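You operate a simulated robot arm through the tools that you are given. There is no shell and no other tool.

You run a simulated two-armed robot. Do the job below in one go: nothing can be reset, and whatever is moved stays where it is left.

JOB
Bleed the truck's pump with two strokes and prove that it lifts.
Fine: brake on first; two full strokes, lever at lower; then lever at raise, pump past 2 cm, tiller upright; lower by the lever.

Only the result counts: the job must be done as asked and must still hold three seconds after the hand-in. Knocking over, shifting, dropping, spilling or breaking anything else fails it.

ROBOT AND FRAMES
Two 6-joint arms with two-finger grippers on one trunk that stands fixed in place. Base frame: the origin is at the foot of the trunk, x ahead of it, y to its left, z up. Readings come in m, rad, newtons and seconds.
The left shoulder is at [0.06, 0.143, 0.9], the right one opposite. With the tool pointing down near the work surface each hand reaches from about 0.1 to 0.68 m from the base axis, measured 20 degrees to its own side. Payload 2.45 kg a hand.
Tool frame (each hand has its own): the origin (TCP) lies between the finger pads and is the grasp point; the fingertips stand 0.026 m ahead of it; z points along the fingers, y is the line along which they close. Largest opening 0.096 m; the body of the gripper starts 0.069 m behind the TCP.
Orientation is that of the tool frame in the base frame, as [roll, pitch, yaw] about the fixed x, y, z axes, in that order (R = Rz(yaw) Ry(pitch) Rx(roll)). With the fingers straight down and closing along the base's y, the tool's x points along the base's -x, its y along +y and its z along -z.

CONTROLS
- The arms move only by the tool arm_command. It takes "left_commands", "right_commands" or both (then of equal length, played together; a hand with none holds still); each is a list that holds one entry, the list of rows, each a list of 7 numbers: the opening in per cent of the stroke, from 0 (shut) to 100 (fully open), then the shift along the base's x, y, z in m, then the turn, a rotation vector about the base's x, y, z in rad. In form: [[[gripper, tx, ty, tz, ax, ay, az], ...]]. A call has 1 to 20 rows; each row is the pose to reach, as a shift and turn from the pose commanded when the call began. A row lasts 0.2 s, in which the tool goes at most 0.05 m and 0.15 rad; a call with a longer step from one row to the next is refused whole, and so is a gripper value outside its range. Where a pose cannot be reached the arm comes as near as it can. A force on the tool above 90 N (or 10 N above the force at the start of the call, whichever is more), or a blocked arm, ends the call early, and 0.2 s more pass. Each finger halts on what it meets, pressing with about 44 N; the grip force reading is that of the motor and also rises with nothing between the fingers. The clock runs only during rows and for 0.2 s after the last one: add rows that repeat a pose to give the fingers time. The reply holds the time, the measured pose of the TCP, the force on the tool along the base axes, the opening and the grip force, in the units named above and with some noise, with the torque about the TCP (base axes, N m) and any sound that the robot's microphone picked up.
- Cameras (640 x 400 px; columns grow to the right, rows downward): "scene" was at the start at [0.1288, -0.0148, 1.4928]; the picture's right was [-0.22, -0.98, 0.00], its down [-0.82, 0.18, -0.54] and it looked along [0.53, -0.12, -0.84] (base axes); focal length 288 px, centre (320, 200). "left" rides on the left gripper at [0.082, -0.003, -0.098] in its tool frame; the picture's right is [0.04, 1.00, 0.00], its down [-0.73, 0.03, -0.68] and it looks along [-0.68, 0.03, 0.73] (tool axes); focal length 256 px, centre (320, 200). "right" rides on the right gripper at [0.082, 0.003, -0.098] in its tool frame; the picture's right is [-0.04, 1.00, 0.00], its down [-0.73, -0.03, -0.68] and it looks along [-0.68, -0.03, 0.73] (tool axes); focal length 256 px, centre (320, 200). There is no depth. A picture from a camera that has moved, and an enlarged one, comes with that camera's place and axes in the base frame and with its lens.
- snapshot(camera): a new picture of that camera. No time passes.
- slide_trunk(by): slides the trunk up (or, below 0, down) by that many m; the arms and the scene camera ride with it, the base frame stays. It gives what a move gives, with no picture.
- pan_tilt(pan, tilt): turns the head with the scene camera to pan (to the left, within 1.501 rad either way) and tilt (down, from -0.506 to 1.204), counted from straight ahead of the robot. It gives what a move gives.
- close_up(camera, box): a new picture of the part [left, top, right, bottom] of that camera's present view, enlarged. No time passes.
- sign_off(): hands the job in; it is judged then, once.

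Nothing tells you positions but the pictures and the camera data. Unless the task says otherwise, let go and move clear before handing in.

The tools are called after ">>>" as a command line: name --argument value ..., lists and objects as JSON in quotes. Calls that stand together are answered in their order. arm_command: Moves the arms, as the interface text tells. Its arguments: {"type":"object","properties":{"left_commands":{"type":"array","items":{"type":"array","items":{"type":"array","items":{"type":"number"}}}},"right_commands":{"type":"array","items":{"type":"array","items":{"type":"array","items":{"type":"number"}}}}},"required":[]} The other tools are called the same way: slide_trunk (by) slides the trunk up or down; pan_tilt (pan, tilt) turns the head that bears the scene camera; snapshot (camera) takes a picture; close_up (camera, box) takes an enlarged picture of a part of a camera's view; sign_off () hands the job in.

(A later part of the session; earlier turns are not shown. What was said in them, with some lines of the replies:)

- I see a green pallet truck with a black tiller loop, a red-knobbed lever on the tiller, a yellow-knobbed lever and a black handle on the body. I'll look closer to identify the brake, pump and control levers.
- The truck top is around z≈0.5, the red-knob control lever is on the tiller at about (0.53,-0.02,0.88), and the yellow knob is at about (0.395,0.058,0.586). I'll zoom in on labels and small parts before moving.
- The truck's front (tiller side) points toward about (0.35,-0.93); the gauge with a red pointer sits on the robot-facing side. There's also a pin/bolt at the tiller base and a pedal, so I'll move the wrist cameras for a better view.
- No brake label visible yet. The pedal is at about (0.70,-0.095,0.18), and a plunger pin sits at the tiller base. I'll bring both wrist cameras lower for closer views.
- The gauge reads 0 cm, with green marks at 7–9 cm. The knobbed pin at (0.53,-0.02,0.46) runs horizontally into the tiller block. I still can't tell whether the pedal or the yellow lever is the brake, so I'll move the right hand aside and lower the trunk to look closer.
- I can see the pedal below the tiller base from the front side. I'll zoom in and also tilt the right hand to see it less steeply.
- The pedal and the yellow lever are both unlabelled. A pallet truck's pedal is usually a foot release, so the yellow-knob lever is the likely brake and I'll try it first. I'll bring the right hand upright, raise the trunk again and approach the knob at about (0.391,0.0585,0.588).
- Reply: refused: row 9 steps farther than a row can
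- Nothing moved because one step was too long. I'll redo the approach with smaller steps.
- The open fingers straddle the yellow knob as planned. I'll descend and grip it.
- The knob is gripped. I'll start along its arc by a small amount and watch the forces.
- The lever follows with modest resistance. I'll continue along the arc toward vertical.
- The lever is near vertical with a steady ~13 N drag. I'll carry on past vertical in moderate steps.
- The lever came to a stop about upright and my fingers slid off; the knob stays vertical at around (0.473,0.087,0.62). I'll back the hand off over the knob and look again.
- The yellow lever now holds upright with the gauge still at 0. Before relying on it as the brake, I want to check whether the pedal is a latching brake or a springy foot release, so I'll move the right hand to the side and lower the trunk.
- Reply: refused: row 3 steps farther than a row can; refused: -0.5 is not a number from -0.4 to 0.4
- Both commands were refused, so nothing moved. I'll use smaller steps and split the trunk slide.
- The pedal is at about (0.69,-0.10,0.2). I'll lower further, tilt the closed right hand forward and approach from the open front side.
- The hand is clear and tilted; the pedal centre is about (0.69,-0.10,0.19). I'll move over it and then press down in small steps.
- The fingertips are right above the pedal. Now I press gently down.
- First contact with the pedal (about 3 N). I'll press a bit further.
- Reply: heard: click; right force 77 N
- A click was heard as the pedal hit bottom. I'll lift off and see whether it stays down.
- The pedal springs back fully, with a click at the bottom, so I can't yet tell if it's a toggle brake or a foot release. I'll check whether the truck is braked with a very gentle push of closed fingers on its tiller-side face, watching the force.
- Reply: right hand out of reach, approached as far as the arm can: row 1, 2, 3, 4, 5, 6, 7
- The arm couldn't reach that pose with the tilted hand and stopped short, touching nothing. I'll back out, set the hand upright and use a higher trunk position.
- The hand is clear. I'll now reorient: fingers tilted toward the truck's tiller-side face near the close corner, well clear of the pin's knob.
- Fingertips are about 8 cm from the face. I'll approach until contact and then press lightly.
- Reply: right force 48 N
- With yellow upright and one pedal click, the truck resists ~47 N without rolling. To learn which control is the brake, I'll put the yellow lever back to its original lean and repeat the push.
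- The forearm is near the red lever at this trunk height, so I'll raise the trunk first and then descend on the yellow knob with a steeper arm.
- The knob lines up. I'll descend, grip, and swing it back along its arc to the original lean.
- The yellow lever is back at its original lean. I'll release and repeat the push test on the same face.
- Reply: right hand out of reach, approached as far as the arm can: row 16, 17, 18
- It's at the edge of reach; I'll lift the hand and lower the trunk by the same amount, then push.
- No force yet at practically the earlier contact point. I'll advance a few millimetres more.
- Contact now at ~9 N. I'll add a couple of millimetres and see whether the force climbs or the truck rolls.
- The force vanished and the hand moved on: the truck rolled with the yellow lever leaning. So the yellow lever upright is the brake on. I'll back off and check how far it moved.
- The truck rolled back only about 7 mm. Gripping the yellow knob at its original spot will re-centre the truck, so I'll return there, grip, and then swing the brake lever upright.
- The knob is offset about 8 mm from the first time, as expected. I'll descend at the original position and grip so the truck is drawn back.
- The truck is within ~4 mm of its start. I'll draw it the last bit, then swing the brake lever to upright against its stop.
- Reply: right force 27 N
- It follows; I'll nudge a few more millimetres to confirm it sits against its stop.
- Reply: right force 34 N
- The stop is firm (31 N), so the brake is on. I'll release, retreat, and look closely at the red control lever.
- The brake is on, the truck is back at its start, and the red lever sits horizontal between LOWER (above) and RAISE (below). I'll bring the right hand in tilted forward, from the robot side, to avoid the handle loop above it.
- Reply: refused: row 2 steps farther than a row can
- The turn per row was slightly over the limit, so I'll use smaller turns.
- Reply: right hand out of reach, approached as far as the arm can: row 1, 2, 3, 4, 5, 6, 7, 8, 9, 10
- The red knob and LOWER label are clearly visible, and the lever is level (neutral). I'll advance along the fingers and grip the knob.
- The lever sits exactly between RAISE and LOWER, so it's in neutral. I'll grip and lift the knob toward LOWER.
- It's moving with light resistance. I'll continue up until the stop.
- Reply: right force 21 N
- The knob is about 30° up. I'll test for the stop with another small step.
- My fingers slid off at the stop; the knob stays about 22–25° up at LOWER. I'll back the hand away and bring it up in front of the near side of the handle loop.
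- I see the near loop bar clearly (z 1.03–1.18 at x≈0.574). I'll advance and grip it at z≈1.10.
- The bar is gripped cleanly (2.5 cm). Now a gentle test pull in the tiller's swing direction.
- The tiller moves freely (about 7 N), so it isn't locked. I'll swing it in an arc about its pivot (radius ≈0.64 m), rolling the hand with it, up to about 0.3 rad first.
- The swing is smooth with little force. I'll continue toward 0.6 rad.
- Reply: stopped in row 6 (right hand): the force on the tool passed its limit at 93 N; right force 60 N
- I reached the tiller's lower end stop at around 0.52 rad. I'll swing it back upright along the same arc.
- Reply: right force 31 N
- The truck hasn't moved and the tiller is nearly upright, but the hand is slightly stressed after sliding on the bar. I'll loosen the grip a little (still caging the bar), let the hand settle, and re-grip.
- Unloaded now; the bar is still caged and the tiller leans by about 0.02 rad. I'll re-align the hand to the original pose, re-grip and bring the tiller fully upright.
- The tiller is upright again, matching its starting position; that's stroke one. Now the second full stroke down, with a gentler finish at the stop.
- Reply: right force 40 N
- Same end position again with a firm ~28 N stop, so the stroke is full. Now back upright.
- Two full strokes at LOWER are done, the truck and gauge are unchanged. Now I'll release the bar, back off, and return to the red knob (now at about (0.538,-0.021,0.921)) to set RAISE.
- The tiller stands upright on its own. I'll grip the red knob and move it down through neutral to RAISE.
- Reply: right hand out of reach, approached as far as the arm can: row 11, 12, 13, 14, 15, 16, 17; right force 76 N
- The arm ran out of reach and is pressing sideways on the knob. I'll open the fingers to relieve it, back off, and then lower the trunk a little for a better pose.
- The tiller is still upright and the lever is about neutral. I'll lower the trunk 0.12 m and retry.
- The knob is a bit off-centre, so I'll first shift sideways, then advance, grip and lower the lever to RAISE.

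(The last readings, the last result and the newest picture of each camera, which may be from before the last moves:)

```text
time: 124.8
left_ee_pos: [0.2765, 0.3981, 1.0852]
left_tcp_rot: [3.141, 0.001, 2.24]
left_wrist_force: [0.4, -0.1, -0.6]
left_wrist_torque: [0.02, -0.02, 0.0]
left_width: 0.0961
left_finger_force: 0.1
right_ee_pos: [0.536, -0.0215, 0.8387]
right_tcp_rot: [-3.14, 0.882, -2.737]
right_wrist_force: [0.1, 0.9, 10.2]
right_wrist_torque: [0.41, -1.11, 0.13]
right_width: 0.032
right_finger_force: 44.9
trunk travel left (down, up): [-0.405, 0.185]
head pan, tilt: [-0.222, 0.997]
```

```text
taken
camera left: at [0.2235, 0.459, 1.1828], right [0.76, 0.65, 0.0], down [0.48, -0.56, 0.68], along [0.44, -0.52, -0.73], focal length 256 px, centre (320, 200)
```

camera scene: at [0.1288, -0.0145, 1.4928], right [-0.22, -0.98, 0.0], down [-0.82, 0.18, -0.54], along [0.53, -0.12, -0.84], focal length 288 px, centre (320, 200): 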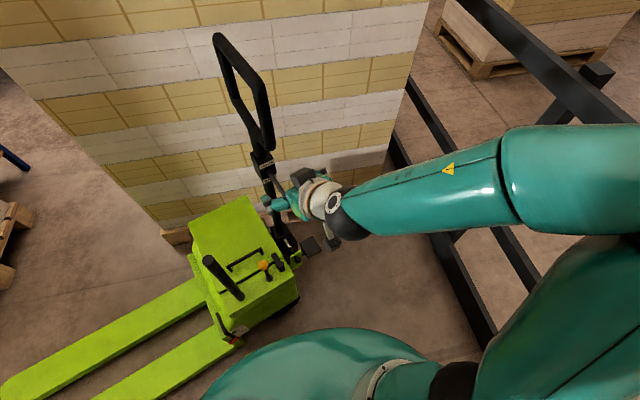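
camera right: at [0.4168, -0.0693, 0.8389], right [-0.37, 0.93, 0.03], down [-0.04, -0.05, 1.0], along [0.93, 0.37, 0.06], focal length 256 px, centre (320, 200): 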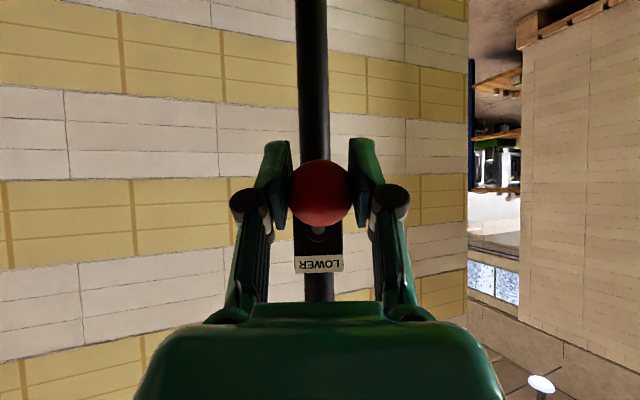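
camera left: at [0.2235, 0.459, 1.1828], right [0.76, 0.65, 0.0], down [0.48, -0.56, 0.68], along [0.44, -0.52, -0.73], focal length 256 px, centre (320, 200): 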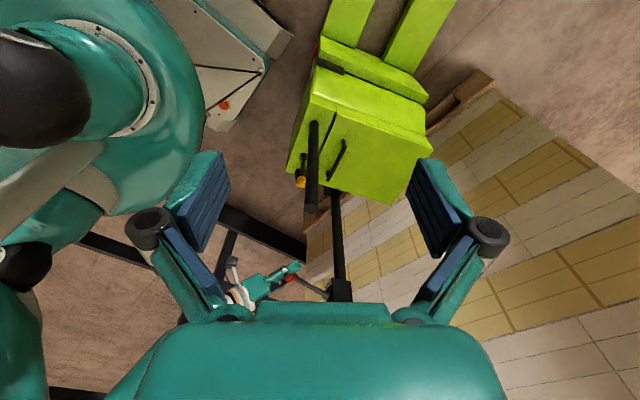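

The lever is about 25° down with only friction so far. I'll go a bit further to find the stop.

>>> arm_command --right_commands '[[[0, 0.0015, 0.0005, -0.004, 0, 0, 0], [0, 0.0035, 0.0012, -0.008, 0, 0, 0], [0, 0.0035, 0.0012, -0.008, 0, 0, 0]]]'

>>> snapshot --camera "right"

```text
time: 125.6
left_ee_pos: [0.2757, 0.3976, 1.085]
left_tcp_rot: [-3.141, 0.0, 2.242]
left_wrist_force: [-0.2, 0.3, 0.7]
left_wrist_torque: [-0.02, -0.02, 0.02]
left_width: 0.0958
left_finger_force: 0.1
right_ee_pos: [0.5402, -0.0203, 0.8305]
right_tcp_rot: [-3.141, 0.881, -2.739]
right_wrist_force: [-7.9, -2.0, 7.8]
right_wrist_torque: [0.45, -1.01, 0.04]
right_width: 0.0317
right_finger_force: 44.7
trunk travel left (down, up): [-0.405, 0.185]
head pan, tilt: [-0.222, 0.997]
```

```text
taken
camera right: at [0.42, -0.068, 0.8304], right [-0.37, 0.93, 0.03], down [-0.04, -0.05, 1.0], along [0.93, 0.37, 0.06], focal length 256 px, centre (320, 200)
```

right: 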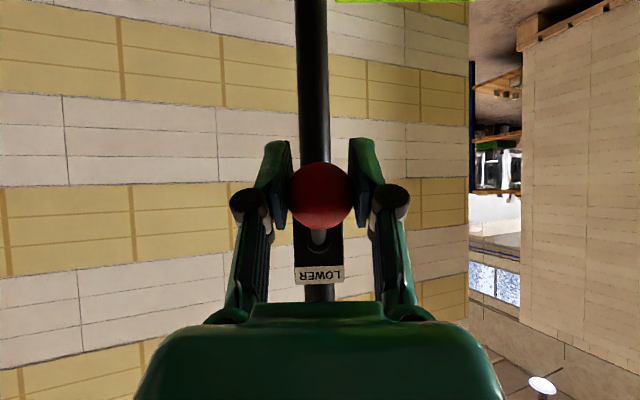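

>>> arm_command --right_commands '[[[0, 0.002, 0.0007, -0.004, 0, 0, 0], [0, 0.0045, 0.0015, -0.008, 0, 0, 0], [0, 0.0045, 0.0015, -0.008, 0, 0, 0]]]'

>>> snapshot --camera "right"

```text
time: 126.4
left_ee_pos: [0.2733, 0.3966, 1.0869]
left_tcp_rot: [3.139, 0.002, 2.241]
left_wrist_force: [-0.5, -0.1, -0.6]
left_wrist_torque: [0.0, -0.01, -0.01]
left_width: 0.096
left_finger_force: 0.0
right_ee_pos: [0.5436, -0.0194, 0.826]
right_tcp_rot: [-3.139, 0.886, -2.74]
right_wrist_force: [-18.8, -2.7, 25.6]
right_wrist_torque: [-0.07, 0.13, 0.01]
right_width: 0.0317
right_finger_force: 44.9
trunk travel left (down, up): [-0.405, 0.185]
head pan, tilt: [-0.222, 0.997]
```

```text
taken
camera right: at [0.4232, -0.0666, 0.8248], right [-0.37, 0.93, 0.03], down [-0.05, -0.05, 1.0], along [0.93, 0.36, 0.06], focal length 256 px, centre (320, 200)
```

right: 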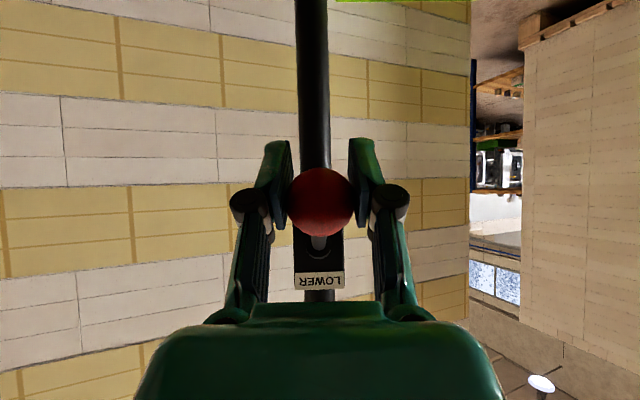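

The RAISE stop is reached (32 N). I'll release, retreat and return to the handle bar to pump.

>>> arm_command --right_commands '[[[100, -0.002, 0, 0.003, 0, 0, 0], [100, -0.002, 0, 0.003, 0, 0, 0], [100, -0.002, 0, 0.003, 0, 0, 0], [100, -0.03, -0.011, 0.025, 0, 0, 0], [100, -0.06, -0.022, 0.05, 0, 0, 0], [100, -0.08, -0.029, 0.07, 0, 0, 0], [100, -0.08, -0.029, 0.11, 0, 0, 0], [100, -0.08, -0.029, 0.15, 0, 0, 0], [100, -0.08, -0.029, 0.19, 0, 0, 0], [100, -0.08, -0.029, 0.19, 0, 0, 0]]]'

>>> slide_trunk --by 0.12

>>> snapshot --camera "right"

>>> snapshot --camera "scene"

>>> close_up --camera "left" --box '[260, 200, 380, 300]'

```text
time: 128.6
left_ee_pos: [0.2786, 0.3972, 1.0849]
left_tcp_rot: [3.142, -0.001, 2.24]
left_wrist_force: [0.3, 1.2, -0.3]
left_wrist_torque: [-0.03, -0.02, 0.01]
left_width: 0.0959
left_finger_force: 0.0
right_ee_pos: [0.4636, -0.0485, 1.0151]
right_tcp_rot: [3.141, 0.883, -2.739]
right_wrist_force: [0.8, 0.4, -0.2]
right_wrist_torque: [0.0, -0.01, 0.01]
right_width: 0.096
right_finger_force: 0.1
trunk travel left (down, up): [-0.405, 0.185]
head pan, tilt: [-0.222, 0.997]
```

```text
time: 130.1
left_ee_pos: [0.2765, 0.3979, 1.2046]
left_tcp_rot: [-3.141, 0.001, 2.239]
left_wrist_force: [0.0, -0.7, -0.2]
left_wrist_torque: [0.0, -0.01, 0.0]
left_width: 0.096
left_finger_force: 0.1
right_ee_pos: [0.4636, -0.0478, 1.1334]
right_tcp_rot: [-3.141, 0.881, -2.74]
right_wrist_force: [0.6, 0.3, -0.3]
right_wrist_torque: [0.01, 0.02, 0.03]
right_width: 0.096
right_finger_force: 0.1
trunk travel left (down, up): [-0.525, 0.065]
head pan, tilt: [-0.222, 0.997]
```

```text
taken
camera right: at [0.344, -0.0958, 1.1341], right [-0.37, 0.93, 0.03], down [-0.04, -0.05, 1.0], along [0.93, 0.37, 0.06], focal length 256 px, centre (320, 200)
```

right: 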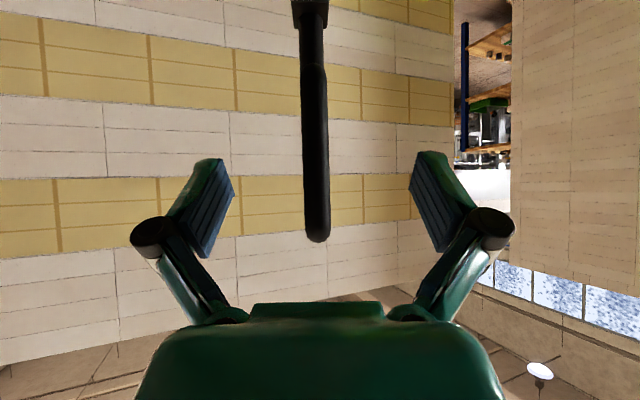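

```text
taken
camera scene: at [0.1287, -0.0147, 1.4928], right [-0.22, -0.98, 0.0], down [-0.82, 0.18, -0.54], along [0.53, -0.12, -0.84], focal length 288 px, centre (320, 200)
```

scene: 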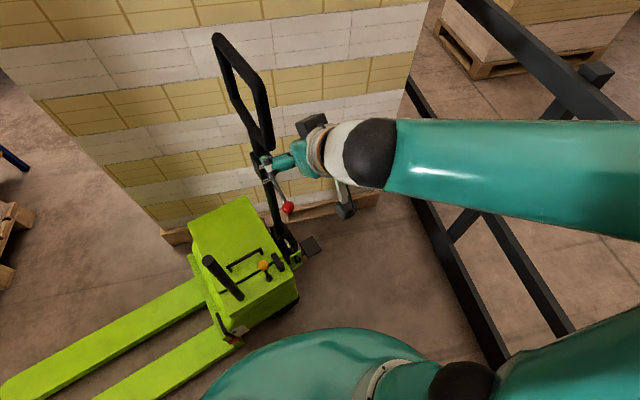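

```text
4.00 times, centred on (320, 250) of left
camera zoom: at [0.2247, 0.4589, 1.3025], right [0.76, 0.65, 0.0], down [0.48, -0.56, 0.68], along [0.44, -0.52, -0.73], focal length 1024 px, centre (320, 0)
```

zoom: 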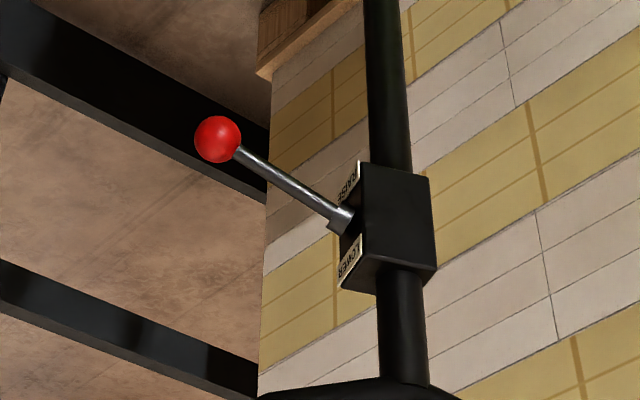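

RAISE is set and stays. I'll grip the bar again at the same point.

>>> arm_command --right_commands '[[[100, 0.03, 0.01, -0.009, 0, 0, 0], [100, 0.06, 0.021, -0.018, 0, 0, 0], [100, 0.09, 0.031, -0.027, 0, 0, 0], [100, 0.107, 0.0373, -0.033, 0, 0, 0], [100, 0.107, 0.0373, -0.033, 0, 0, 0], [0, 0.107, 0.0373, -0.033, 0, 0, 0], [0, 0.107, 0.0373, -0.033, 0, 0, 0], [0, 0.107, 0.0373, -0.033, 0, 0, 0], [0, 0.107, 0.0373, -0.033, 0, 0, 0]]]'

>>> arm_command --right_commands '[[[0, 0.0155, -0.042, -0.0016, 0.0657, 0.0242, 0], [0, 0.0309, -0.0838, -0.0063, 0.1313, 0.0484, 0], [0, 0.0462, -0.1251, -0.0141, 0.197, 0.0727, 0], [0, 0.0612, -0.1659, -0.0249, 0.2626, 0.0969, 0], [0, 0.0759, -0.2059, -0.0388, 0.3283, 0.1211, 0], [0, 0.0903, -0.2448, -0.0556, 0.394, 0.1453, 0], [0, 0.1023, -0.2773, -0.0723, 0.4502, 0.1661, 0], [0, 0.1119, -0.3034, -0.0878, 0.4971, 0.1834, 0], [0, 0.1119, -0.3034, -0.0878, 0.4971, 0.1834, 0]]]'

>>> snapshot --camera "scene"

>>> close_up --camera "scene" --box '[205, 290, 265, 350]'

>>> snapshot --camera "right"

```text
time: 132.1
left_ee_pos: [0.2782, 0.3975, 1.204]
left_tcp_rot: [-3.141, 0.0, 2.24]
left_wrist_force: [-0.1, -0.5, -0.2]
left_wrist_torque: [-0.01, -0.01, -0.01]
left_width: 0.096
left_finger_force: 0.1
right_ee_pos: [0.5684, -0.0105, 1.1014]
right_tcp_rot: [3.141, 0.882, -2.741]
right_wrist_force: [-0.4, 1.7, -1.0]
right_wrist_torque: [0.12, -0.09, 0.09]
right_width: 0.0255
right_finger_force: 45.4
trunk travel left (down, up): [-0.525, 0.065]
head pan, tilt: [-0.222, 0.997]
```

```text
time: 134.1
left_ee_pos: [0.2753, 0.398, 1.2055]
left_tcp_rot: [3.138, 0.002, 2.241]
left_wrist_force: [-0.7, -0.1, 0.2]
left_wrist_torque: [-0.04, 0.02, 0.02]
left_width: 0.0961
left_finger_force: 0.0
right_ee_pos: [0.6816, -0.3207, 1.0145]
right_tcp_rot: [2.382, 0.754, 2.972]
right_wrist_force: [-13.9, -13.3, 7.8]
right_wrist_torque: [-0.29, -0.02, -0.26]
right_width: 0.0257
right_finger_force: 44.8
trunk travel left (down, up): [-0.525, 0.065]
head pan, tilt: [-0.222, 0.997]
```

```text
taken
camera scene: at [0.1249, -0.0158, 1.4932], right [-0.22, -0.98, 0.0], down [-0.82, 0.19, -0.54], along [0.53, -0.12, -0.84], focal length 288 px, centre (320, 200)
```

scene: 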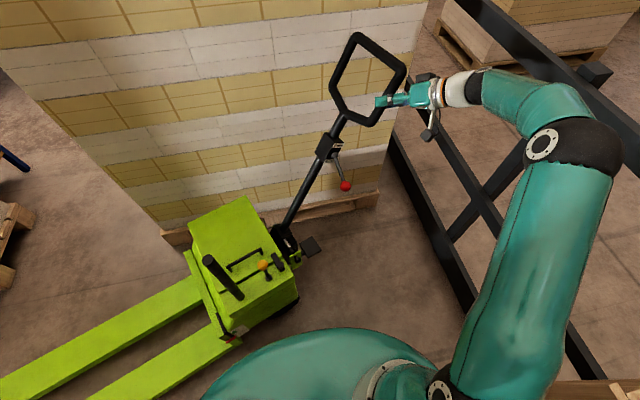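

```text
6.67 times, centred on (235, 320) of scene
camera zoom: at [0.1249, -0.0158, 1.4932], right [-0.22, -0.98, 0.0], down [-0.82, 0.19, -0.54], along [0.53, -0.12, -0.84], focal length 1918 px, centre (887, -600)
```

zoom: 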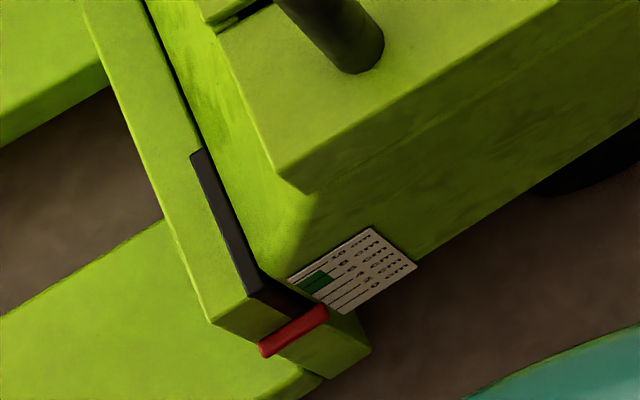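

```text
taken
camera right: at [0.5611, -0.366, 1.0123], right [-0.31, 0.79, 0.53], down [0.13, -0.52, 0.85], along [0.94, 0.33, 0.06], focal length 256 px, centre (320, 200)
```

right: 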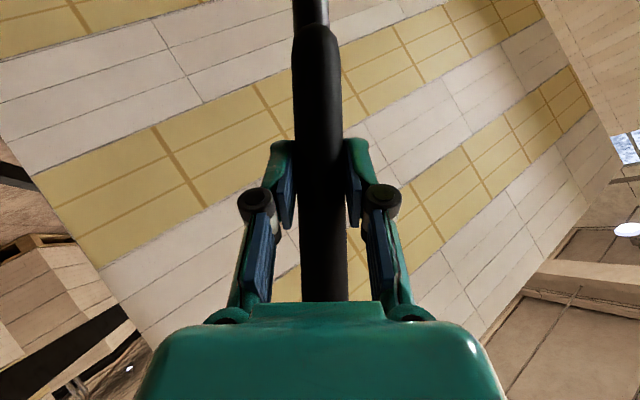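

The forks lifted on this stroke and the red pointer climbed. I'll bring the tiller back upright and check the gauge.

>>> arm_command --right_commands '[[[0, -0.0116, 0.0315, 0.0183, -0.0563, -0.0208, 0], [0, -0.0257, 0.0697, 0.0373, -0.1219, -0.045, 0], [0, -0.0401, 0.1089, 0.0532, -0.1876, -0.0692, 0], [0, -0.055, 0.1491, 0.0663, -0.2533, -0.0934, 0], [0, -0.0701, 0.19, 0.0763, -0.3189, -0.1176, 0], [0, -0.0854, 0.2315, 0.0832, -0.3846, -0.1419, 0], [0, -0.1008, 0.2734, 0.087, -0.4502, -0.1661, 0], [0, -0.1119, 0.3034, 0.0878, -0.4971, -0.1834, 0], [0, -0.1119, 0.3034, 0.0878, -0.4971, -0.1834, 0], [0, -0.1119, 0.3034, 0.0878, -0.4971, -0.1834, 0]]]'

>>> close_up --camera "scene" --box '[205, 290, 265, 350]'

>>> close_up --camera "scene" --box '[180, 180, 340, 360]'

>>> snapshot --camera "scene"

```text
time: 136.3
left_ee_pos: [0.2765, 0.3982, 1.2062]
left_tcp_rot: [-3.141, 0.002, 2.24]
left_wrist_force: [0.0, 0.6, -0.5]
left_wrist_torque: [0.0, 0.02, -0.01]
left_width: 0.0961
left_finger_force: 0.0
right_ee_pos: [0.5674, -0.0105, 1.1009]
right_tcp_rot: [-3.139, 0.881, -2.738]
right_wrist_force: [-4.7, 0.4, 13.3]
right_wrist_torque: [-0.06, 0.43, -0.26]
right_width: 0.0258
right_finger_force: 44.9
trunk travel left (down, up): [-0.525, 0.065]
head pan, tilt: [-0.222, 0.997]
```

```text
6.67 times, centred on (235, 320) of scene
camera zoom: at [0.1263, -0.0146, 1.493], right [-0.22, -0.98, 0.0], down [-0.82, 0.18, -0.54], along [0.53, -0.12, -0.84], focal length 1918 px, centre (887, -600)
```

zoom: 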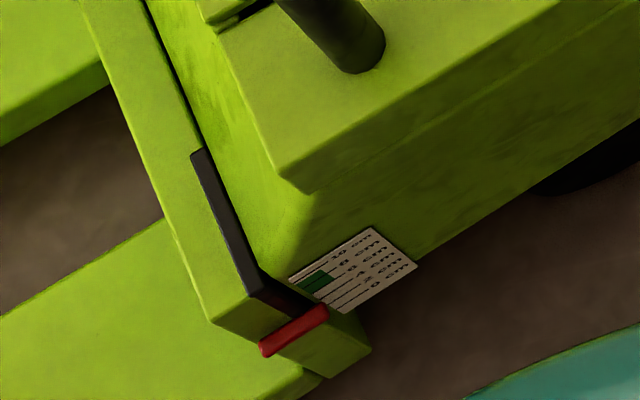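

```text
2.22 times, centred on (260, 270) of scene
camera zoom: at [0.1263, -0.0146, 1.493], right [-0.22, -0.98, 0.0], down [-0.82, 0.18, -0.54], along [0.53, -0.12, -0.84], focal length 639 px, centre (453, 44)
```

zoom: 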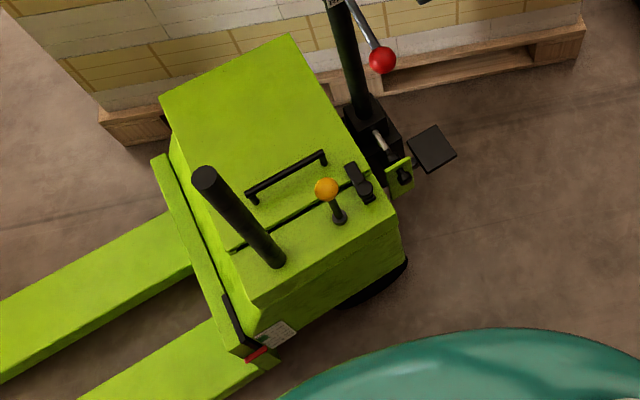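

```text
taken
camera scene: at [0.1263, -0.0146, 1.493], right [-0.22, -0.98, 0.0], down [-0.82, 0.18, -0.54], along [0.53, -0.12, -0.84], focal length 288 px, centre (320, 200)
```

scene: 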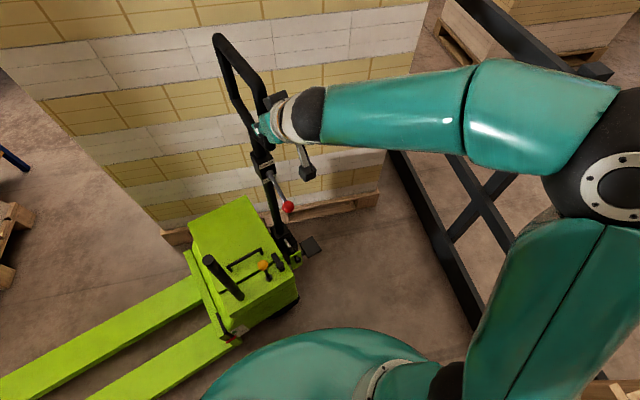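

The forks have clearly risen while the truck body stayed put. I'll check the gauge from the left camera.

>>> close_up --camera "left" --box '[290, 15, 350, 75]'

>>> close_up --camera "scene" --box '[225, 320, 250, 345]'

```text
6.67 times, centred on (320, 45) of left
camera zoom: at [0.2226, 0.459, 1.3029], right [0.76, 0.65, 0.0], down [0.48, -0.56, 0.68], along [0.44, -0.51, -0.73], focal length 1707 px, centre (320, 1233)
```

zoom: 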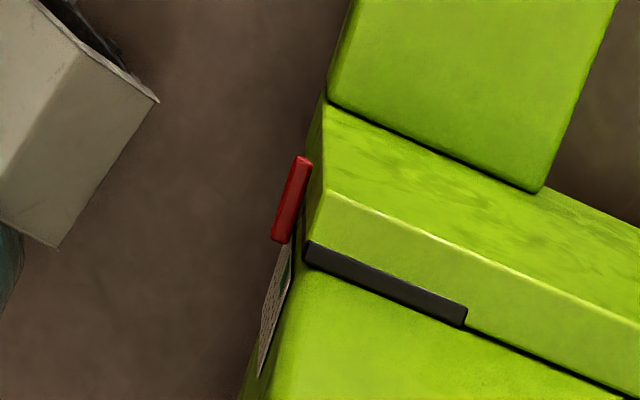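

```text
16.00 times, centred on (238, 332) of scene
camera zoom: at [0.1263, -0.0146, 1.493], right [-0.22, -0.98, 0.0], down [-0.82, 0.18, -0.54], along [0.53, -0.12, -0.84], focal length 4604 px, centre (1640, -1920)
```

zoom: 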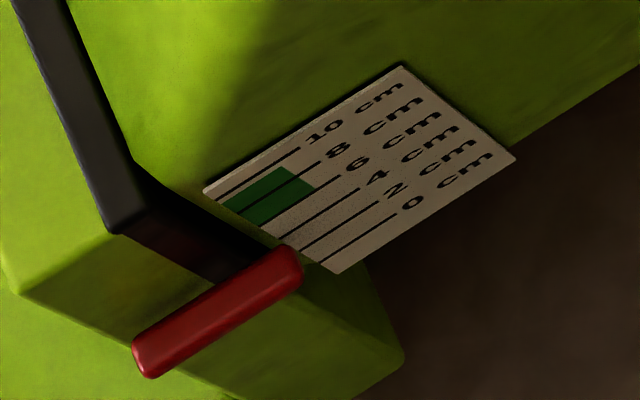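

The pointer reads about 3.5–4 cm, past 2 cm, with the tiller upright. Now I'll release the bar, back off and lower the trunk to reach the red knob again.

>>> arm_command --right_commands '[[[100, 0, 0, 0, 0, 0, 0], [100, 0, 0, 0, 0, 0, 0], [100, 0, 0, 0, 0, 0, 0], [100, -0.035, -0.012, 0.01, 0, 0, 0], [100, -0.075, -0.026, 0.02, 0, 0, 0], [100, -0.107, -0.037, 0.02, 0, 0, 0], [100, -0.107, -0.037, 0.02, 0, 0, 0]]]'

>>> slide_trunk --by -0.12

>>> arm_command --right_commands '[[[100, 0.0, 0.0, -0.04, 0, 0, 0], [100, 0.002, 0.001, -0.08, 0, 0, 0], [100, 0.004, 0.002, -0.1, 0, 0, 0], [100, 0.004, 0.002, -0.1, 0, 0, 0]]]'

>>> snapshot --camera "right"

>>> snapshot --camera "scene"

>>> close_up --camera "left" --box '[260, 200, 380, 300]'

```text
time: 137.9
left_ee_pos: [0.2771, 0.3965, 1.2043]
left_tcp_rot: [-3.14, 0.0, 2.241]
left_wrist_force: [0.1, 1.0, 0.4]
left_wrist_torque: [-0.01, 0.0, 0.02]
left_width: 0.0958
left_finger_force: 0.1
right_ee_pos: [0.4618, -0.0467, 1.1216]
right_tcp_rot: [3.141, 0.882, -2.74]
right_wrist_force: [-0.6, -0.6, -0.3]
right_wrist_torque: [-0.03, 0.05, -0.03]
right_width: 0.096
right_finger_force: 0.0
trunk travel left (down, up): [-0.525, 0.065]
head pan, tilt: [-0.222, 0.997]
```

```text
time: 139.4
left_ee_pos: [0.2781, 0.3965, 1.0853]
left_tcp_rot: [3.142, 0.001, 2.241]
left_wrist_force: [-0.4, -0.1, -0.6]
left_wrist_torque: [0.02, -0.01, 0.01]
left_width: 0.0962
left_finger_force: 0.1
right_ee_pos: [0.4617, -0.047, 1.0031]
right_tcp_rot: [3.142, 0.881, -2.741]
right_wrist_force: [0.4, 0.1, 0.1]
right_wrist_torque: [-0.03, -0.01, 0.03]
right_width: 0.0962
right_finger_force: 0.1
trunk travel left (down, up): [-0.405, 0.185]
head pan, tilt: [-0.222, 0.997]
```

```text
time: 140.4
left_ee_pos: [0.2783, 0.3973, 1.0861]
left_tcp_rot: [-3.141, -0.001, 2.242]
left_wrist_force: [-1.2, -0.2, 0.8]
left_wrist_torque: [0.02, -0.03, 0.01]
left_width: 0.0961
left_finger_force: 0.1
right_ee_pos: [0.466, -0.0453, 0.9025]
right_tcp_rot: [3.141, 0.882, -2.74]
right_wrist_force: [0.6, 0.5, -0.1]
right_wrist_torque: [0.01, -0.01, 0.0]
right_width: 0.0958
right_finger_force: 0.0
trunk travel left (down, up): [-0.405, 0.185]
head pan, tilt: [-0.222, 0.997]
```

```text
taken
camera right: at [0.3459, -0.0917, 0.9027], right [-0.37, 0.93, 0.03], down [-0.04, -0.05, 1.0], along [0.93, 0.36, 0.06], focal length 256 px, centre (320, 200)
```

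right: 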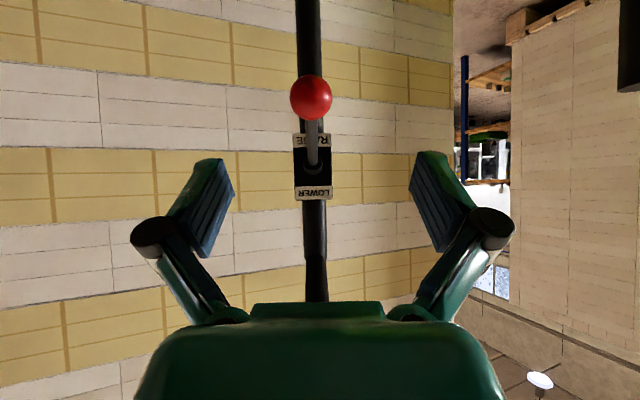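

```text
taken
camera scene: at [0.1284, -0.0148, 1.3728], right [-0.22, -0.98, 0.0], down [-0.82, 0.18, -0.54], along [0.53, -0.12, -0.84], focal length 288 px, centre (320, 200)
```

scene: 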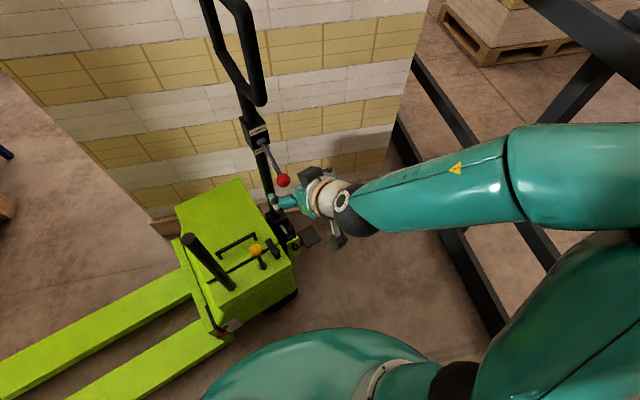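

```text
4.00 times, centred on (320, 250) of left
camera zoom: at [0.2245, 0.4588, 1.1827], right [0.76, 0.65, 0.0], down [0.48, -0.56, 0.68], along [0.44, -0.52, -0.73], focal length 1024 px, centre (320, 0)
```

zoom: 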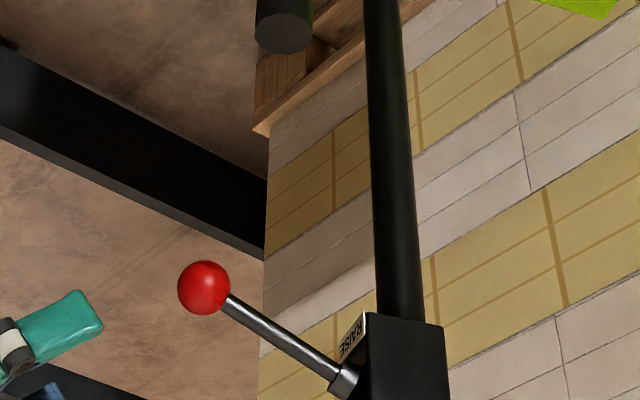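

The lever is still at RAISE with the tiller upright. I'll grip the red knob and lift it through neutral to LOWER.

>>> arm_command --right_commands '[[[100, 0.025, 0.008, -0.023, 0, 0, 0], [100, 0.05, 0.016, -0.046, 0, 0, 0], [100, 0.076, 0.0246, -0.07, 0, 0, 0], [100, 0.076, 0.0246, -0.07, 0, 0, 0], [0, 0.076, 0.0246, -0.07, 0, 0, 0], [0, 0.076, 0.0246, -0.07, 0, 0, 0], [0, 0.076, 0.0246, -0.07, 0, 0, 0], [0, 0.076, 0.0246, -0.07, 0, 0, 0], [0, 0.073, 0.0235, -0.0632, 0, 0, 0], [0, 0.0702, 0.0224, -0.0565, 0, 0, 0], [0, 0.068, 0.0216, -0.0485, 0, 0, 0], [0, 0.0662, 0.0209, -0.0405, 0, 0, 0], [0, 0.0653, 0.0206, -0.032, 0, 0, 0], [0, 0.0648, 0.0205, -0.024, 0, 0, 0], [0, 0.0652, 0.0206, -0.016, 0, 0, 0], [0, 0.0662, 0.0209, -0.0075, 0, 0, 0], [0, 0.068, 0.0216, 0.0005, 0, 0, 0], [0, 0.0702, 0.0224, 0.0085, 0, 0, 0], [0, 0.0725, 0.0232, 0.014, 0, 0, 0], [0, 0.0745, 0.024, 0.0185, 0, 0, 0]]]'

>>> snapshot --camera "right"

>>> snapshot --camera "scene"

```text
time: 144.6
left_ee_pos: [0.2761, 0.3985, 1.0866]
left_tcp_rot: [-3.142, 0.0, 2.24]
left_wrist_force: [0.6, 0.5, -0.5]
left_wrist_torque: [0.0, 0.0, -0.02]
left_width: 0.096
left_finger_force: 0.1
right_ee_pos: [0.5384, -0.0208, 0.9201]
right_tcp_rot: [3.14, 0.88, -2.741]
right_wrist_force: [-14.1, -1.9, -7.1]
right_wrist_torque: [-0.51, 1.14, 0.0]
right_width: 0.0324
right_finger_force: 45.2
trunk travel left (down, up): [-0.405, 0.185]
head pan, tilt: [-0.222, 0.997]
```

```text
taken
camera right: at [0.4188, -0.0685, 0.9206], right [-0.37, 0.93, 0.03], down [-0.04, -0.05, 1.0], along [0.93, 0.37, 0.06], focal length 256 px, centre (320, 200)
```

right: 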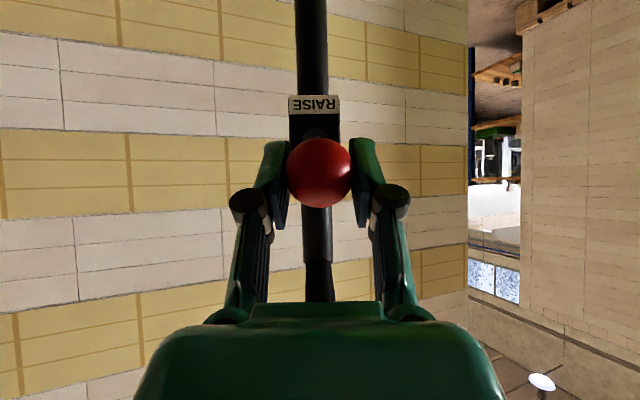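

```text
taken
camera scene: at [0.1273, -0.0151, 1.373], right [-0.22, -0.98, 0.0], down [-0.82, 0.18, -0.54], along [0.53, -0.12, -0.84], focal length 288 px, centre (320, 200)
```

scene: 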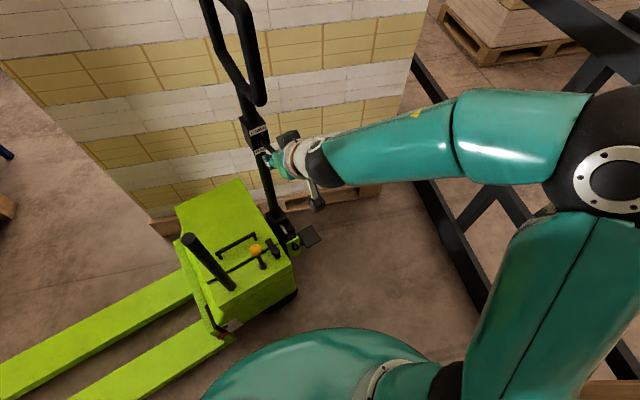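

The knob is at about the earlier LOWER height. I'll nudge it to the stop and check the forks.

>>> arm_command --right_commands '[[[0, 0.002, 0.0007, 0.004, 0, 0, 0], [0, 0.004, 0.0014, 0.0075, 0, 0, 0], [0, 0.004, 0.0014, 0.0075, 0, 0, 0], [0, 0.004, 0.0014, 0.0075, 0, 0, 0]]]'

>>> snapshot --camera "right"

>>> snapshot --camera "scene"

```text
time: 145.6
left_ee_pos: [0.276, 0.398, 1.0843]
left_tcp_rot: [3.142, 0.0, 2.24]
left_wrist_force: [0.7, -0.2, -0.3]
left_wrist_torque: [-0.01, -0.01, 0.02]
left_width: 0.0959
left_finger_force: 0.0
right_ee_pos: [0.5423, -0.0202, 0.9296]
right_tcp_rot: [-3.141, 0.88, -2.739]
right_wrist_force: [-17.4, -3.6, -4.4]
right_wrist_torque: [-0.44, 1.1, -0.07]
right_width: 0.032
right_finger_force: 44.9
trunk travel left (down, up): [-0.405, 0.185]
head pan, tilt: [-0.222, 0.997]
```

```text
taken
camera right: at [0.4227, -0.0669, 0.9281], right [-0.37, 0.93, 0.03], down [-0.04, -0.05, 1.0], along [0.93, 0.37, 0.06], focal length 256 px, centre (320, 200)
```

right: 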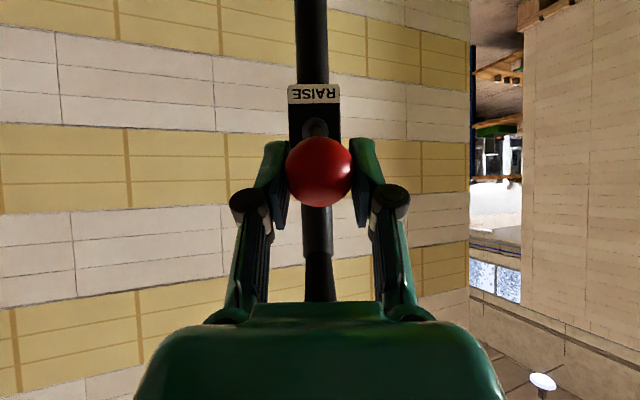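

```text
taken
camera scene: at [0.1265, -0.0152, 1.373], right [-0.22, -0.98, 0.0], down [-0.82, 0.18, -0.54], along [0.53, -0.12, -0.84], focal length 288 px, centre (320, 200)
```

scene: 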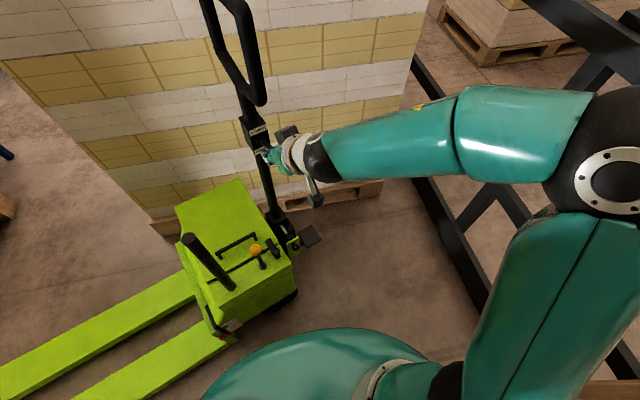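

The forks are coming down. I'll push the last bit to the stop, then release and back away.

>>> arm_command --right_commands '[[[0, 0.002, 0.0007, 0.003, 0, 0, 0], [0, 0.003, 0.001, 0.005, 0, 0, 0], [0, 0.003, 0.001, 0.005, 0, 0, 0]]]'

>>> snapshot --camera "right"

>>> close_up --camera "scene" --box '[160, 180, 320, 370]'

```text
time: 146.4
left_ee_pos: [0.2755, 0.3975, 1.0852]
left_tcp_rot: [3.141, 0.0, 2.24]
left_wrist_force: [0.2, -0.5, 0.2]
left_wrist_torque: [0.0, -0.03, -0.02]
left_width: 0.0961
left_finger_force: 0.0
right_ee_pos: [0.5454, -0.0188, 0.9326]
right_tcp_rot: [-3.14, 0.881, -2.739]
right_wrist_force: [-18.7, -4.4, -7.1]
right_wrist_torque: [-0.24, 0.42, 0.02]
right_width: 0.0323
right_finger_force: 44.8
trunk travel left (down, up): [-0.405, 0.185]
head pan, tilt: [-0.222, 0.997]
```

```text
taken
camera right: at [0.426, -0.0658, 0.9333], right [-0.37, 0.93, 0.03], down [-0.04, -0.05, 1.0], along [0.93, 0.37, 0.06], focal length 256 px, centre (320, 200)
```

right: 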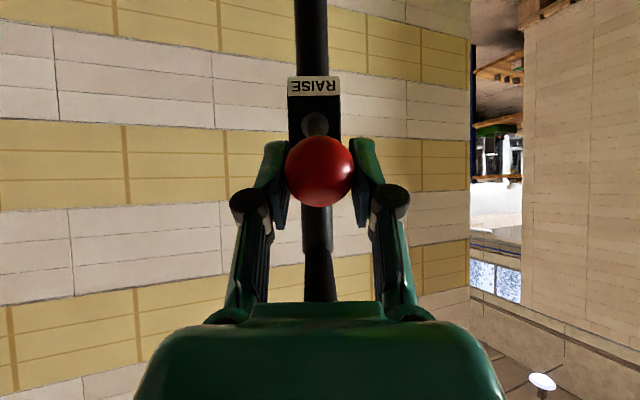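

```text
2.11 times, centred on (240, 275) of scene
camera zoom: at [0.1266, -0.0153, 1.373], right [-0.22, -0.98, 0.0], down [-0.82, 0.18, -0.54], along [0.53, -0.12, -0.84], focal length 606 px, centre (488, 42)
```

zoom: 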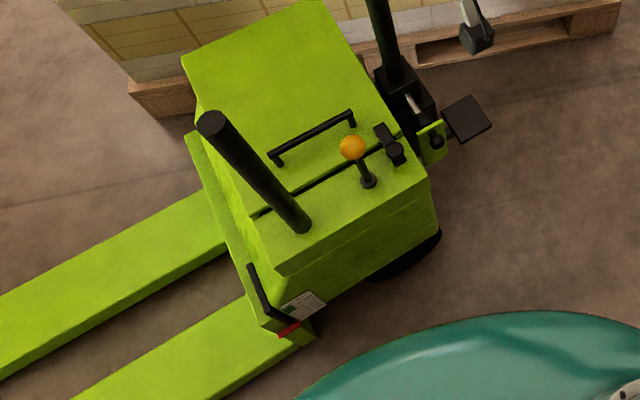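

The forks are back down and the lever is at the LOWER stop. I'll open the fingers and withdraw.

>>> arm_command --right_commands '[[[100, 0, 0, 0, 0, 0, 0], [100, 0, 0, 0, 0, 0, 0], [100, 0, 0, 0, 0, 0, 0], [100, 0, 0, 0, 0, 0, 0], [100, -0.03, -0.011, 0.022, 0, 0, 0], [100, -0.06, -0.022, 0.045, 0, 0, 0], [100, -0.085, -0.04, 0.06, 0, 0, 0], [100, -0.1, -0.08, 0.06, 0, 0, 0], [100, -0.1, -0.125, 0.06, 0, 0, 0], [100, -0.1, -0.17, 0.06, 0, 0, 0], [100, -0.1, -0.17, 0.06, 0, 0, 0]]]'

>>> slide_trunk --by 0.12

>>> snapshot --camera "scene"

>>> close_up --camera "scene" --box '[205, 290, 265, 350]'

>>> close_up --camera "scene" --box '[180, 180, 340, 360]'

>>> close_up --camera "left" --box '[260, 200, 380, 300]'

>>> close_up --camera "scene" --box '[205, 20, 305, 215]'

```text
time: 148.8
left_ee_pos: [0.2773, 0.3976, 1.0848]
left_tcp_rot: [3.141, 0.0, 2.242]
left_wrist_force: [0.2, 0.2, 0.2]
left_wrist_torque: [-0.01, -0.01, 0.03]
left_width: 0.0962
left_finger_force: 0.1
right_ee_pos: [0.4478, -0.1897, 0.9946]
right_tcp_rot: [-3.141, 0.882, -2.741]
right_wrist_force: [-0.6, 0.2, 0.0]
right_wrist_torque: [0.02, 0.0, 0.0]
right_width: 0.096
right_finger_force: 0.0
trunk travel left (down, up): [-0.405, 0.185]
head pan, tilt: [-0.222, 0.997]
```

```text
time: 150.3
left_ee_pos: [0.2784, 0.3976, 1.2052]
left_tcp_rot: [3.141, -0.001, 2.242]
left_wrist_force: [-0.3, 0.6, -0.1]
left_wrist_torque: [0.03, 0.04, 0.01]
left_width: 0.0961
left_finger_force: 0.0
right_ee_pos: [0.4483, -0.1885, 1.1138]
right_tcp_rot: [-3.141, 0.882, -2.74]
right_wrist_force: [-0.5, -0.2, -0.7]
right_wrist_torque: [0.01, 0.05, 0.01]
right_width: 0.0961
right_finger_force: 0.0
trunk travel left (down, up): [-0.525, 0.065]
head pan, tilt: [-0.222, 0.997]
```

```text
taken
camera scene: at [0.1286, -0.0148, 1.4928], right [-0.22, -0.98, 0.0], down [-0.82, 0.18, -0.54], along [0.53, -0.12, -0.84], focal length 288 px, centre (320, 200)
```

scene: 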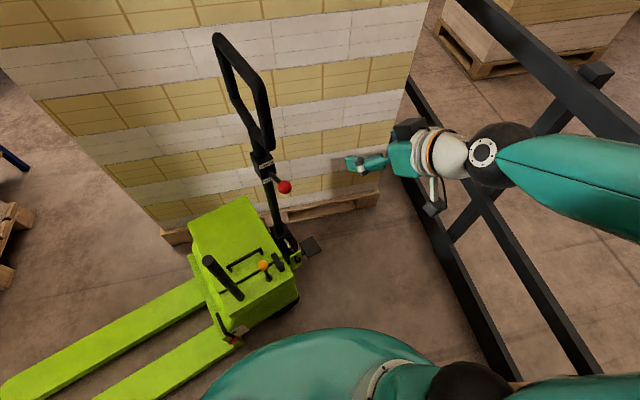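

```text
6.67 times, centred on (235, 320) of scene
camera zoom: at [0.1286, -0.0148, 1.4928], right [-0.22, -0.98, 0.0], down [-0.82, 0.18, -0.54], along [0.53, -0.12, -0.84], focal length 1918 px, centre (887, -600)
```

zoom: 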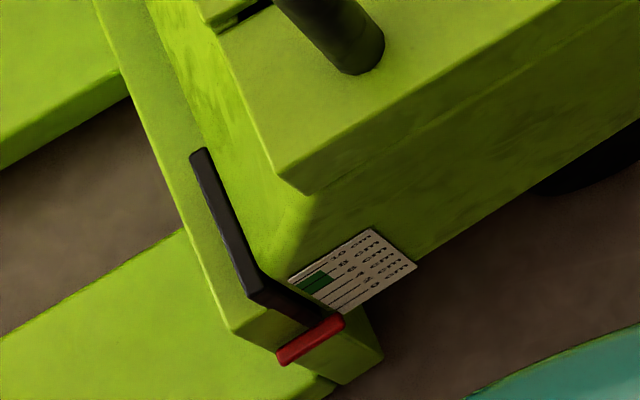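

```text
2.22 times, centred on (260, 270) of scene
camera zoom: at [0.1286, -0.0148, 1.4928], right [-0.22, -0.98, 0.0], down [-0.82, 0.18, -0.54], along [0.53, -0.12, -0.84], focal length 639 px, centre (453, 44)
```

zoom: 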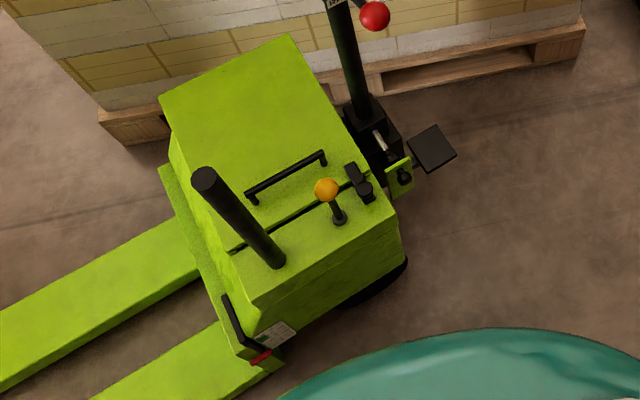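

```text
4.00 times, centred on (320, 250) of left
camera zoom: at [0.2247, 0.4588, 1.3026], right [0.76, 0.65, 0.0], down [0.48, -0.56, 0.68], along [0.44, -0.52, -0.73], focal length 1024 px, centre (320, 0)
```

zoom: 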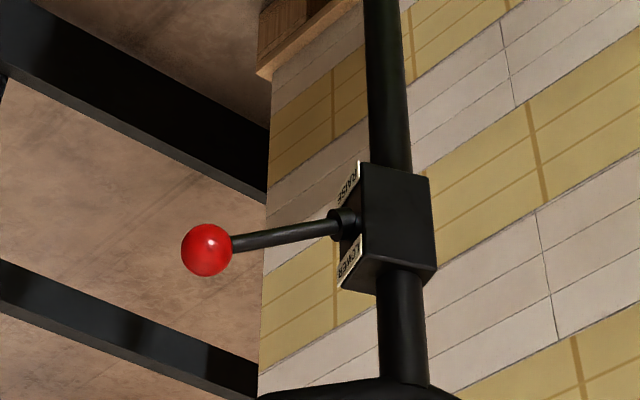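

```text
2.05 times, centred on (255, 118) of scene
camera zoom: at [0.1286, -0.0148, 1.4928], right [-0.22, -0.98, 0.0], down [-0.82, 0.18, -0.54], along [0.53, -0.12, -0.84], focal length 590 px, centre (453, 369)
```

zoom: 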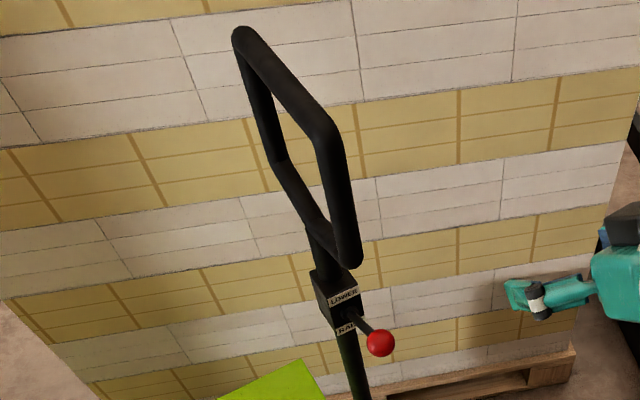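

All checks pass: the brake lever is upright, the tiller is upright, and the red lever is at LOWER. The forks are back at 0 after lifting to about 3.5–4 cm, the truck is in its starting place, and both hands are clear. I'm handing in.

>>> sign_off

```text
The job is handed in.
```

I bled the pump with two full strokes and it lifts. With the lever at raise, one stroke took the forks to about 3.5–4 cm by the gauge, past the 2 cm mark.

- **Brake:** the yellow-knob lever on the body is the brake, and it was on before any stroke. Upright is on; upright, the truck held against a push of about 47 N, and leaning, it rolled.
- **Bleeding:** I made two full strokes with the red lever at lower. Each went to the tiller's bottom stop and back to upright.
- **Lift and lowering:** the tiller was upright before I lowered the forks by the lever. The gauge is back at 0 cm.
- **How it stands now:** brake on, tiller upright, red lever at lower, both hands clear.

Three things you might not expect:
- **Truck roll:** to find out which control was the brake I briefly took it off again before the strokes. The truck rolled back about 7 mm. I drew it back, and the pictures now match its starting position.
- **Foot pedal:** I pressed it once, with the forks down. It clicked and sprang back up, and nothing visible changed.
- **Lever at lower:** during the bleed strokes it sat at roughly 90% of its travel towards lower, not hard on its stop.
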